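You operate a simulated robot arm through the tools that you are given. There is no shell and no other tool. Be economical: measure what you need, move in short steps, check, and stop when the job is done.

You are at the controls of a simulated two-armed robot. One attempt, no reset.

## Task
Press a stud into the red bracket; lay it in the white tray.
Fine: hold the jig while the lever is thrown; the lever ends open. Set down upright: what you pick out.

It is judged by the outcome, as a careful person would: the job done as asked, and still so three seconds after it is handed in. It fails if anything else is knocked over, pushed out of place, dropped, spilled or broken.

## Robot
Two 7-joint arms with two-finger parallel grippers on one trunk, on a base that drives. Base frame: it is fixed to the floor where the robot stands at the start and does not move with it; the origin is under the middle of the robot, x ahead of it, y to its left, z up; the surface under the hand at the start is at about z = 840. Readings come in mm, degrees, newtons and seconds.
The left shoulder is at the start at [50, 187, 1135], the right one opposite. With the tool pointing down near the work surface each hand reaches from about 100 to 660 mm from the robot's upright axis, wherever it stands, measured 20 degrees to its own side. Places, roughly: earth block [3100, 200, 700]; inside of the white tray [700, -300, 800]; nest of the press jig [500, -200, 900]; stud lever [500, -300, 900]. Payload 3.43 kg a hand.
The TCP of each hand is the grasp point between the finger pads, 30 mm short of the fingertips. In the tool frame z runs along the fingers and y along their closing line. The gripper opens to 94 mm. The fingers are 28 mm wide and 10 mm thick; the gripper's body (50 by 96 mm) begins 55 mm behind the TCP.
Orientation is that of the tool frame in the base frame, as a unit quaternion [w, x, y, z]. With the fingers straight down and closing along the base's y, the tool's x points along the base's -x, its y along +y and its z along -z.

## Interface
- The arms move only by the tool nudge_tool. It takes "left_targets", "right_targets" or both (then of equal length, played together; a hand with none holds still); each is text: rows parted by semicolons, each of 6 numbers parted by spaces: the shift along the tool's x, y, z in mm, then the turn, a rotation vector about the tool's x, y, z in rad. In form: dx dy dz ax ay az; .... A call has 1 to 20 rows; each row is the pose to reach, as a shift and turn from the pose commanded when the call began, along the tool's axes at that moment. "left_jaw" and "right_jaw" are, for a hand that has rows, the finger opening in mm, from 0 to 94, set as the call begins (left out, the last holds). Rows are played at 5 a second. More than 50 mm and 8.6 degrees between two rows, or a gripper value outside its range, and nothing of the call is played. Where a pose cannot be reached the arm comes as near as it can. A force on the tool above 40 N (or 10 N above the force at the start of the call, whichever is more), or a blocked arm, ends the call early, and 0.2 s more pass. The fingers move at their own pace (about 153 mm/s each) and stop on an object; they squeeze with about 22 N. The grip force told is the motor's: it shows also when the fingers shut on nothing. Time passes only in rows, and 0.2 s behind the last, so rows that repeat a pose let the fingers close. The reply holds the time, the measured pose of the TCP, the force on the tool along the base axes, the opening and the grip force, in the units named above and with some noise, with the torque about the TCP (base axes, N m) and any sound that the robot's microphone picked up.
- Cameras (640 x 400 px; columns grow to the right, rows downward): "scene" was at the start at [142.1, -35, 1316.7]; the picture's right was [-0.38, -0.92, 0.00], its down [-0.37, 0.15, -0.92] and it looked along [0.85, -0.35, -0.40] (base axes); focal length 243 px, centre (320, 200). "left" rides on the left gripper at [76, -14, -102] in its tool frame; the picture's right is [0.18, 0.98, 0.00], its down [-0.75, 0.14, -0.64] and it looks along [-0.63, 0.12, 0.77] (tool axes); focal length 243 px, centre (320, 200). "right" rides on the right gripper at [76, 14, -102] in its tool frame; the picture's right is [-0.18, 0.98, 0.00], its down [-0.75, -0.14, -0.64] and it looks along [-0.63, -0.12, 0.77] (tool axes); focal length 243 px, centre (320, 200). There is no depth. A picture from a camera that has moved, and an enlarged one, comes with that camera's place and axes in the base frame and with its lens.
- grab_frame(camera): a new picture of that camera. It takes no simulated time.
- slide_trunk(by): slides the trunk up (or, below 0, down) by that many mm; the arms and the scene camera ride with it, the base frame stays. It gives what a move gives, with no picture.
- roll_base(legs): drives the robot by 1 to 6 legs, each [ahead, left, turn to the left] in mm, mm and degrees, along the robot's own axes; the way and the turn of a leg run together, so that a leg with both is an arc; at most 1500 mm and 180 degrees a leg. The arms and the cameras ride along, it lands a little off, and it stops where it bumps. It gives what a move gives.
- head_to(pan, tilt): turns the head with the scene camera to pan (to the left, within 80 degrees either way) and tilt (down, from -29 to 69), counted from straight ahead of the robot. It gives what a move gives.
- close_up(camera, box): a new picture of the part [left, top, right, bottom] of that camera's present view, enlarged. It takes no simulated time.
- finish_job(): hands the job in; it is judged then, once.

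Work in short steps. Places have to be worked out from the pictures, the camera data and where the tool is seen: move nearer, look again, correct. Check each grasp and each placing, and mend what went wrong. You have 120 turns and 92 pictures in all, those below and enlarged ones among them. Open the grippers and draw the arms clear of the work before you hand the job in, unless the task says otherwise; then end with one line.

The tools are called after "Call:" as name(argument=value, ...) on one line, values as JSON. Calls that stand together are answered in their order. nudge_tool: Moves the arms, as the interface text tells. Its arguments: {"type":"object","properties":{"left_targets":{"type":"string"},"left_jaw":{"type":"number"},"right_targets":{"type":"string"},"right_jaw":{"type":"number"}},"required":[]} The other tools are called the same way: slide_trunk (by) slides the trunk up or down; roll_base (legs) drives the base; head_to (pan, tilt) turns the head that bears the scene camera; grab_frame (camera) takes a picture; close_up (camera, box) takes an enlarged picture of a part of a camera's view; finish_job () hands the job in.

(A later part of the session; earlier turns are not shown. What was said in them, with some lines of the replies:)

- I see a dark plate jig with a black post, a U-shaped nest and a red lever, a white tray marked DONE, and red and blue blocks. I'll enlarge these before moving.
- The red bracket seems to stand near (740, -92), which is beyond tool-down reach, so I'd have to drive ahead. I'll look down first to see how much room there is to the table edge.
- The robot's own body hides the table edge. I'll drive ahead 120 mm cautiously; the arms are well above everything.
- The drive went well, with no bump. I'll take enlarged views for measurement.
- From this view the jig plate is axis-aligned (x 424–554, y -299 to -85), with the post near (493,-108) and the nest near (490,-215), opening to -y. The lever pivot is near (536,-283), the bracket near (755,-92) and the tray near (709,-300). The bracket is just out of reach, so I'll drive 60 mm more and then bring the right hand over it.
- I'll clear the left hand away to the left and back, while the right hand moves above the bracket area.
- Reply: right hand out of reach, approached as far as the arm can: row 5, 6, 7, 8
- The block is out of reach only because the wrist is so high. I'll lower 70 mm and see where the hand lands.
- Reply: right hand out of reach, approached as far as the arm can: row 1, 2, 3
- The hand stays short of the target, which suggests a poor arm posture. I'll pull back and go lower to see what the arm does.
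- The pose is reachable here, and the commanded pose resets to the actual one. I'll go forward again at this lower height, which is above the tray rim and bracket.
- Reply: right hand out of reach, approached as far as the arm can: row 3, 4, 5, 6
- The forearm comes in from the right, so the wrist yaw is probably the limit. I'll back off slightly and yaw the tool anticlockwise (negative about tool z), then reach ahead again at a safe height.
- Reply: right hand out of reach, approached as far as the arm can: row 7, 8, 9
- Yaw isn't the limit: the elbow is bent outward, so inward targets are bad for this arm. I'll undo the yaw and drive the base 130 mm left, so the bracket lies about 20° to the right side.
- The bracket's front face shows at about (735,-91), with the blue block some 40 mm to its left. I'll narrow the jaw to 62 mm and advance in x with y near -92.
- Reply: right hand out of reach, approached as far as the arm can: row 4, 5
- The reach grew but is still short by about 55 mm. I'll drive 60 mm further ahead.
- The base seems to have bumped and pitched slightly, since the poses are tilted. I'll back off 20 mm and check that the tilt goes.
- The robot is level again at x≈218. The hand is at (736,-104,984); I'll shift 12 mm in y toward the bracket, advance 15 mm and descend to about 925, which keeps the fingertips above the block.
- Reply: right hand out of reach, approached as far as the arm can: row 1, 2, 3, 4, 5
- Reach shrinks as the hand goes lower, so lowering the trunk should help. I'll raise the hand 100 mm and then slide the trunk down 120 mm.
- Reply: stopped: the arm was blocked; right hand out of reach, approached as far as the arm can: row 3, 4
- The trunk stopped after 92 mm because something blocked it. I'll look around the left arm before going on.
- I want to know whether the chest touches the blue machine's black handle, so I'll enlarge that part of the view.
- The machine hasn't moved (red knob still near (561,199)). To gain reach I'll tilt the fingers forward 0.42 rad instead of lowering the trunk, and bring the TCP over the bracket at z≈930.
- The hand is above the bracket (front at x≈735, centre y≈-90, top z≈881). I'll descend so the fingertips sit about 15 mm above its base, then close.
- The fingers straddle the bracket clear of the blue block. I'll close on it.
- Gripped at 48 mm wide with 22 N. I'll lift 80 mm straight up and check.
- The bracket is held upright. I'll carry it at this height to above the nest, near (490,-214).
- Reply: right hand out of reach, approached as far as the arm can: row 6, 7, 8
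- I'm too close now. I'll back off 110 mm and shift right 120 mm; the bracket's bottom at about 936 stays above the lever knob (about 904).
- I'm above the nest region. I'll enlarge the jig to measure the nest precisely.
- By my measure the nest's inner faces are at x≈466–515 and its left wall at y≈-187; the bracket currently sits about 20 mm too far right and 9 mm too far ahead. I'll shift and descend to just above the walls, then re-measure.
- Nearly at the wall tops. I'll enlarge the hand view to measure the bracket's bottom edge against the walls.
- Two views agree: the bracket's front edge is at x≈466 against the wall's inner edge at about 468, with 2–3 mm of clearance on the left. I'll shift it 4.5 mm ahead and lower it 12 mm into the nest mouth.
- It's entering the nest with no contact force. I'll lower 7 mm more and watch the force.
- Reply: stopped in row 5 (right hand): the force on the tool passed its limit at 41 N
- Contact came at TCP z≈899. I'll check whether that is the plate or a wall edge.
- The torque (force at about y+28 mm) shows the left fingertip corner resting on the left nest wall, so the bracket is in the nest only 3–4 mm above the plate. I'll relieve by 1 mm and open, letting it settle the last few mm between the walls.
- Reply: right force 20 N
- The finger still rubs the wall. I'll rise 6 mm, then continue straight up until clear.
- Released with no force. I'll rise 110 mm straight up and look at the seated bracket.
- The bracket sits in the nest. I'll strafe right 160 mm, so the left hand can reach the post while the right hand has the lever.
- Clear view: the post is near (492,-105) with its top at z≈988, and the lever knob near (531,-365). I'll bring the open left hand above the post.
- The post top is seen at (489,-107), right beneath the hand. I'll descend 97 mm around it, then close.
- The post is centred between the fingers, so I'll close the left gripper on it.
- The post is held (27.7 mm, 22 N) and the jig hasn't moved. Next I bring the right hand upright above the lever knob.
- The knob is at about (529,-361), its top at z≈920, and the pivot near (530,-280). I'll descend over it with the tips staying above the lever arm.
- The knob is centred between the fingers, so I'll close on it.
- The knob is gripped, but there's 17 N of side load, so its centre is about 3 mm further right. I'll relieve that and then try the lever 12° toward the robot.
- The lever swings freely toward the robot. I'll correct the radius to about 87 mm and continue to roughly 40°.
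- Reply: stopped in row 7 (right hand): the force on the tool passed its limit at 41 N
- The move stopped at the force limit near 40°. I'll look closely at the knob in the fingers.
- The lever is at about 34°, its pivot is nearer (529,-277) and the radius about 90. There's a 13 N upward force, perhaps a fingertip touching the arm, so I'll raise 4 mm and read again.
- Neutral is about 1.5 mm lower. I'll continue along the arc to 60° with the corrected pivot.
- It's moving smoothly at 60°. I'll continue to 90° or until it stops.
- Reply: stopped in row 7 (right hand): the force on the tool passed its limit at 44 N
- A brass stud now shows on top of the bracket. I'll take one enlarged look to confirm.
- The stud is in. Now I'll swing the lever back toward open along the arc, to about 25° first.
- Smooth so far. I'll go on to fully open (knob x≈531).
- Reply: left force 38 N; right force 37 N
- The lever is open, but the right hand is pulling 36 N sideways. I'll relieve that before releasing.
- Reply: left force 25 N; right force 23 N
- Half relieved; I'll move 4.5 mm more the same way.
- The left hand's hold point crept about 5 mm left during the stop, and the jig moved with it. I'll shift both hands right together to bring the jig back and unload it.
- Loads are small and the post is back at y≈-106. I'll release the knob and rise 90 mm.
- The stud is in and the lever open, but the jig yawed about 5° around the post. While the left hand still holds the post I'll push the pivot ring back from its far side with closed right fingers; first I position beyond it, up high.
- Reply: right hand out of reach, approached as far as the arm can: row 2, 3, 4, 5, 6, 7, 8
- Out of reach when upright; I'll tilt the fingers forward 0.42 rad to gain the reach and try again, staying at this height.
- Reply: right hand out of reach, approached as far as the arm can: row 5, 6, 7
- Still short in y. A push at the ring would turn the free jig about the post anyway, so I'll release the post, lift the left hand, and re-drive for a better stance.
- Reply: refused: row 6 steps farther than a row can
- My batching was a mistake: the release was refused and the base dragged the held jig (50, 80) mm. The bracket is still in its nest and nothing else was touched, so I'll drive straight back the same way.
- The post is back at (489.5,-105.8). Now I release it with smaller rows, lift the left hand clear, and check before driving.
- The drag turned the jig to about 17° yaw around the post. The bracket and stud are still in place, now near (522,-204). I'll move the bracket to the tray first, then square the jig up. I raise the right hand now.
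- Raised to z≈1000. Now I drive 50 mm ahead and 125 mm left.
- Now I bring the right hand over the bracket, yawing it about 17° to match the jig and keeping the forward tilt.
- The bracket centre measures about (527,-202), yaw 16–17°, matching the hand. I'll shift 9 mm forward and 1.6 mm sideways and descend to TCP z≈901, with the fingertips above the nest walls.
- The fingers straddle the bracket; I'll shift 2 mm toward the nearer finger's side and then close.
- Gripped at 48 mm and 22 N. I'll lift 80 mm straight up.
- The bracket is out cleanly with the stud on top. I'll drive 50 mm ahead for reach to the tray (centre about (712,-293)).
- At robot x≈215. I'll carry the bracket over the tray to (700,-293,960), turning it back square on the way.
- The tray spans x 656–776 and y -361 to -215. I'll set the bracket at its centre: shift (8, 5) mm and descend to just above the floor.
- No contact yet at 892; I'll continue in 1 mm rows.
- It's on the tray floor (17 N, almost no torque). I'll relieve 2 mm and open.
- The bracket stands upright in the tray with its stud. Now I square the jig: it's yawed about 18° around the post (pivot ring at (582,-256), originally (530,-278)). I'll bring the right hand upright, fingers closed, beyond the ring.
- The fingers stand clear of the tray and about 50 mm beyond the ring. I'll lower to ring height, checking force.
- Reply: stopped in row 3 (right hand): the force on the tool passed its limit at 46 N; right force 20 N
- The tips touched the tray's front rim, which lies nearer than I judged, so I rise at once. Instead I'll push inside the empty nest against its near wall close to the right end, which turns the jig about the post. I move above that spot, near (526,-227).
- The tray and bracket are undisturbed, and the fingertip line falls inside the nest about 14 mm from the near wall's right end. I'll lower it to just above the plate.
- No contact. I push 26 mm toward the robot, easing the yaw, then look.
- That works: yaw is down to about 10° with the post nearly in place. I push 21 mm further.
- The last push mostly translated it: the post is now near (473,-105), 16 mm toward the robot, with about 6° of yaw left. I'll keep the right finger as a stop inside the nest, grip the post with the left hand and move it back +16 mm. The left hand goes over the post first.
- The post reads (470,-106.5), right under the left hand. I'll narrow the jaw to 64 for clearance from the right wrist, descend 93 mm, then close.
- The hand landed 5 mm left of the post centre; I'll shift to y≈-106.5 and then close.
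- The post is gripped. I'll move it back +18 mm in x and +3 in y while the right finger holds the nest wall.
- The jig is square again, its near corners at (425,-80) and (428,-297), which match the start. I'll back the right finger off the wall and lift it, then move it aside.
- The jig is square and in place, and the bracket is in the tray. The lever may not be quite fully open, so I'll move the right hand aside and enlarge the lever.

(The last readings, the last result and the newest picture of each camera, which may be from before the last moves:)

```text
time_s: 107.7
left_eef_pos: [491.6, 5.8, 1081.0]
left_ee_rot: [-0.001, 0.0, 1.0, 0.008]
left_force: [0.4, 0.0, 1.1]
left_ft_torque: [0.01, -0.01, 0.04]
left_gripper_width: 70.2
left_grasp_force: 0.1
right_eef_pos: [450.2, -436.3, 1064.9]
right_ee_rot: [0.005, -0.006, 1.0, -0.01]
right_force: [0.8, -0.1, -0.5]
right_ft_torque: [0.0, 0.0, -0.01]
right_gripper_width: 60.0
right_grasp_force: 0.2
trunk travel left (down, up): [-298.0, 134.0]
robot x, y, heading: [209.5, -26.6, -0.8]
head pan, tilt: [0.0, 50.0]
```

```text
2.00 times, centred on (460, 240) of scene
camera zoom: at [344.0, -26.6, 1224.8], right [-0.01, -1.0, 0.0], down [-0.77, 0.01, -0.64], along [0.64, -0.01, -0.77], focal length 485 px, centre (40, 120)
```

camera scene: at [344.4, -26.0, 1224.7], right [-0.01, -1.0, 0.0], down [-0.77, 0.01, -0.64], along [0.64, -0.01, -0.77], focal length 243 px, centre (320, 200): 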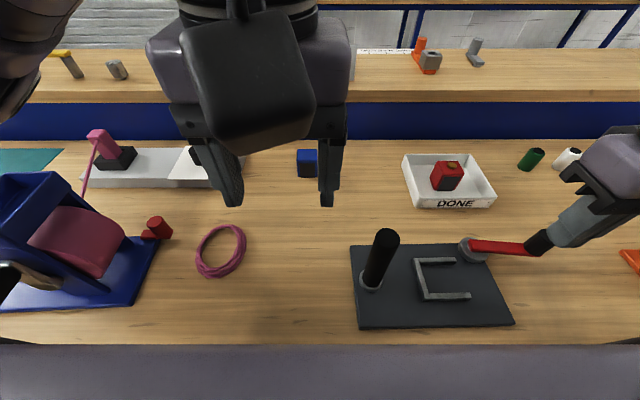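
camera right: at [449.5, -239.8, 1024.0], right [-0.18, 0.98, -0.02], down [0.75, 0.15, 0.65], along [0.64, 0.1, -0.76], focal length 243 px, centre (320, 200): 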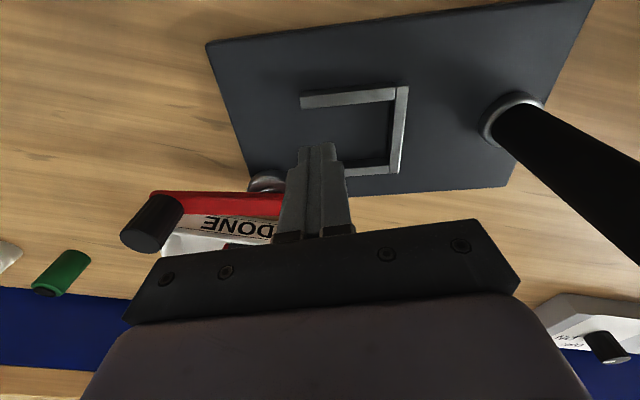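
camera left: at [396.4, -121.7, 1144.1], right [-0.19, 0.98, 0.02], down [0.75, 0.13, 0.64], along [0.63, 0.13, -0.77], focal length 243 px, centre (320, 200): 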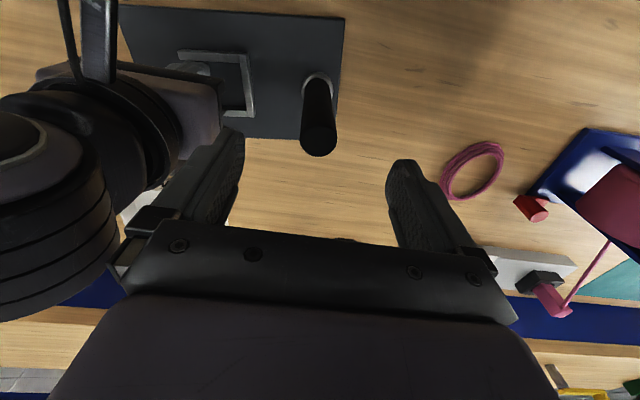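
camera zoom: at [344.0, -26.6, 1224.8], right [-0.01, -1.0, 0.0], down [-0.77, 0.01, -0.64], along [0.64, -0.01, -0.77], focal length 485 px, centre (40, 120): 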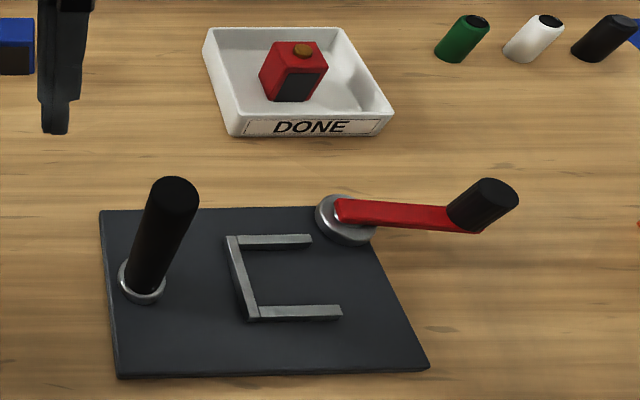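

The lever is about 5° short of its original open angle, since the jig was yawed when I opened it. I'll close the right fingers, come down on the near side of the knob, and nudge it outward gently.

Call:
nudge_tool(right_targets="-10 25 0 0 0 0;-25 50 15 0 0 0;-35 73 45 0 0 0;-35 73 90 0 0 0;-35 73 139 0 0 0;-35 73 139 0 0 0", right_jaw=0)

Call:
close_up(camera="scene", box=[340, 140, 640, 340])

```text
time_s: 109.1
left_eef_pos: [490.6, 5.3, 1081.0]
left_ee_rot: [-0.001, -0.001, 1.0, 0.008]
left_force: [0.2, 0.1, 0.6]
left_ft_torque: [-0.01, 0.0, -0.01]
left_gripper_width: 70.1
left_grasp_force: 0.0
right_eef_pos: [486.9, -363.8, 926.7]
right_ee_rot: [0.005, -0.005, 1.0, -0.011]
right_force: [0.6, -0.4, -0.2]
right_ft_torque: [0.0, -0.01, -0.02]
right_gripper_width: 0.1
right_grasp_force: 21.4
trunk travel left (down, up): [-298.0, 134.0]
robot x, y, heading: [209.0, -25.2, -0.6]
head pan, tilt: [0.0, 50.0]
```

```text
2.00 times, centred on (490, 240) of scene
camera zoom: at [344.3, -26.5, 1224.7], right [-0.01, -1.0, 0.0], down [-0.77, 0.01, -0.64], along [0.64, -0.01, -0.77], focal length 485 px, centre (-20, 120)
```

zoom: 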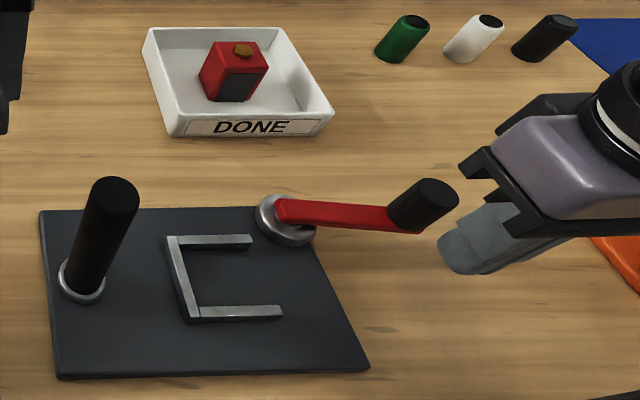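

The finger is on the near side of the knob. I'll shift 5 mm left and push to TCP x≈508.

Call:
nudge_tool(right_targets="-4 5 0 0 0 0;-8 5 0 0 0 0;-11 5 0 0 0 0;-14 5 0 0 0 0;-17 5 0 0 0 0;-19.5 5 0 0 0 0;-21.5 5 0 0 0 0;-21.5 5 0 0 0 0")

Call:
close_up(camera="scene", box=[340, 140, 640, 340])

```text
time_s: 110.9
left_eef_pos: [489.8, 6.0, 1080.9]
left_ee_rot: [-0.001, -0.001, 1.0, 0.008]
left_force: [0.9, -0.1, 0.4]
left_ft_torque: [0.01, 0.0, 0.0]
left_gripper_width: 70.0
left_grasp_force: 0.0
right_eef_pos: [508.8, -359.4, 926.5]
right_ee_rot: [0.005, -0.005, 1.0, -0.01]
right_force: [-0.3, -0.3, -0.1]
right_ft_torque: [-0.03, 0.02, -0.01]
right_gripper_width: 0.1
right_grasp_force: 22.4
trunk travel left (down, up): [-298.0, 134.0]
robot x, y, heading: [211.1, -23.8, -0.4]
head pan, tilt: [0.0, 50.0]
```

```text
2.00 times, centred on (490, 240) of scene
camera zoom: at [344.3, -26.5, 1224.7], right [-0.01, -1.0, 0.0], down [-0.77, 0.01, -0.64], along [0.64, -0.01, -0.77], focal length 485 px, centre (-20, 120)
```

zoom: 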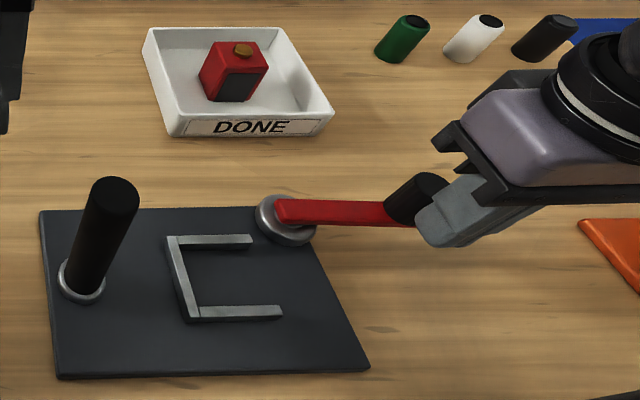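

The lever moved toward open with no resistance. I'll push 5 mm more, watching for the stop.

Call:
nudge_tool(right_targets="-1.5 0 0 0 0 0;-3 0 0 0 0 0;-4.5 0 0 0 0 0;-5 0 0 0 0 0")

```text
time_s: 111.9
left_eef_pos: [490.0, 5.4, 1079.8]
left_ee_rot: [0.0, -0.002, 1.0, 0.008]
left_force: [-0.3, 0.2, -0.5]
left_ft_torque: [-0.01, 0.03, -0.02]
left_gripper_width: 70.0
left_grasp_force: 0.0
right_eef_pos: [512.0, -360.3, 925.8]
right_ee_rot: [0.006, -0.005, 1.0, -0.011]
right_force: [-0.2, -0.1, 0.0]
right_ft_torque: [-0.01, 0.01, 0.0]
right_gripper_width: 0.0
right_grasp_force: 22.0
trunk travel left (down, up): [-298.0, 134.0]
robot x, y, heading: [212.9, -29.0, -0.7]
head pan, tilt: [0.0, 50.0]
```

The knob is now at about x≈538, level with the pivot as it was originally. I'll back off, rise and open the gripper.

Call:
nudge_tool(right_targets="8 0 0 0 0 0;18 0 0 0 0 0;20 -5 -40 0 0 0;20 -10 -85 0 0 0;30 -30 -125 0 0 0;50 -60 -140 0 0 0")

Call:
nudge_tool(right_targets="0 0 0 0 0 0;0 0 0 0 0 0", right_jaw=90)

Call:
roll_base(legs=[[-120, 0, 0]])

Call:
grab_frame(camera="scene")

```text
time_s: 113.3
left_eef_pos: [490.5, 4.9, 1080.9]
left_ee_rot: [-0.001, 0.0, 1.0, 0.008]
left_force: [0.3, 0.3, -0.1]
left_ft_torque: [0.01, 0.02, -0.03]
left_gripper_width: 70.1
left_grasp_force: 0.1
right_eef_pos: [460.3, -417.6, 1068.3]
right_ee_rot: [0.006, -0.006, 1.0, -0.011]
right_force: [0.4, -0.3, 0.1]
right_ft_torque: [-0.03, 0.01, 0.04]
right_gripper_width: 0.0
right_grasp_force: 21.9
trunk travel left (down, up): [-298.0, 134.0]
robot x, y, heading: [210.7, -27.8, -0.5]
head pan, tilt: [0.0, 50.0]
```

```text
time_s: 113.9
left_eef_pos: [490.1, 5.8, 1080.1]
left_ee_rot: [-0.001, -0.001, 1.0, 0.008]
left_force: [0.2, 0.1, -0.6]
left_ft_torque: [0.02, 0.01, 0.0]
left_gripper_width: 69.9
left_grasp_force: 0.0
right_eef_pos: [462.3, -417.5, 1067.6]
right_ee_rot: [0.006, -0.006, 1.0, -0.01]
right_force: [0.1, 0.8, 0.0]
right_ft_torque: [-0.03, 0.0, 0.01]
right_gripper_width: 89.9
right_grasp_force: 0.0
trunk travel left (down, up): [-298.0, 134.0]
robot x, y, heading: [211.5, -26.0, -0.2]
head pan, tilt: [0.0, 50.0]
```

```text
time_s: 115.2
left_eef_pos: [369.6, 7.2, 1081.0]
left_ee_rot: [0.0, 0.0, 1.0, 0.007]
left_force: [0.1, 0.7, -0.8]
left_ft_torque: [0.06, -0.01, -0.03]
left_gripper_width: 69.8
left_grasp_force: 0.2
right_eef_pos: [340.8, -416.7, 1067.8]
right_ee_rot: [0.005, -0.005, 1.0, -0.01]
right_force: [-0.3, -0.3, 0.4]
right_ft_torque: [0.03, -0.04, -0.01]
right_gripper_width: 89.9
right_grasp_force: 0.0
trunk travel left (down, up): [-298.0, 134.0]
robot x, y, heading: [91.3, -25.1, -0.4]
head pan, tilt: [0.0, 50.0]
```

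```text
5 pictures are left
camera scene: at [223.1, -25.5, 1224.8], right [-0.01, -1.0, 0.0], down [-0.77, 0.01, -0.64], along [0.64, -0.01, -0.77], focal length 243 px, centre (320, 200)
```

scene: 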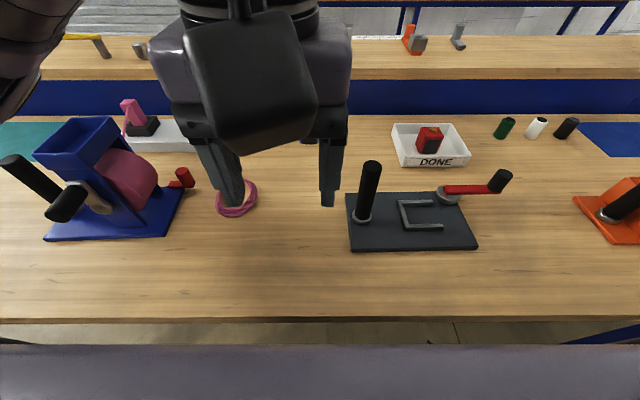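

The scene shows the bracket with its stud upright in the DONE tray, the lever open, the jig back in place, nothing else disturbed, and both hands open and clear. I hand the job in.

Call:
finish_job()

```text
The job is handed in.
```

The red bracket has its stud pressed in and stands upright in the white tray; the lever is open. I dragged the jig out of place once by mistake and set it back by eye to within a few mm, and I also briefly pressed on the tray's rim without moving it.
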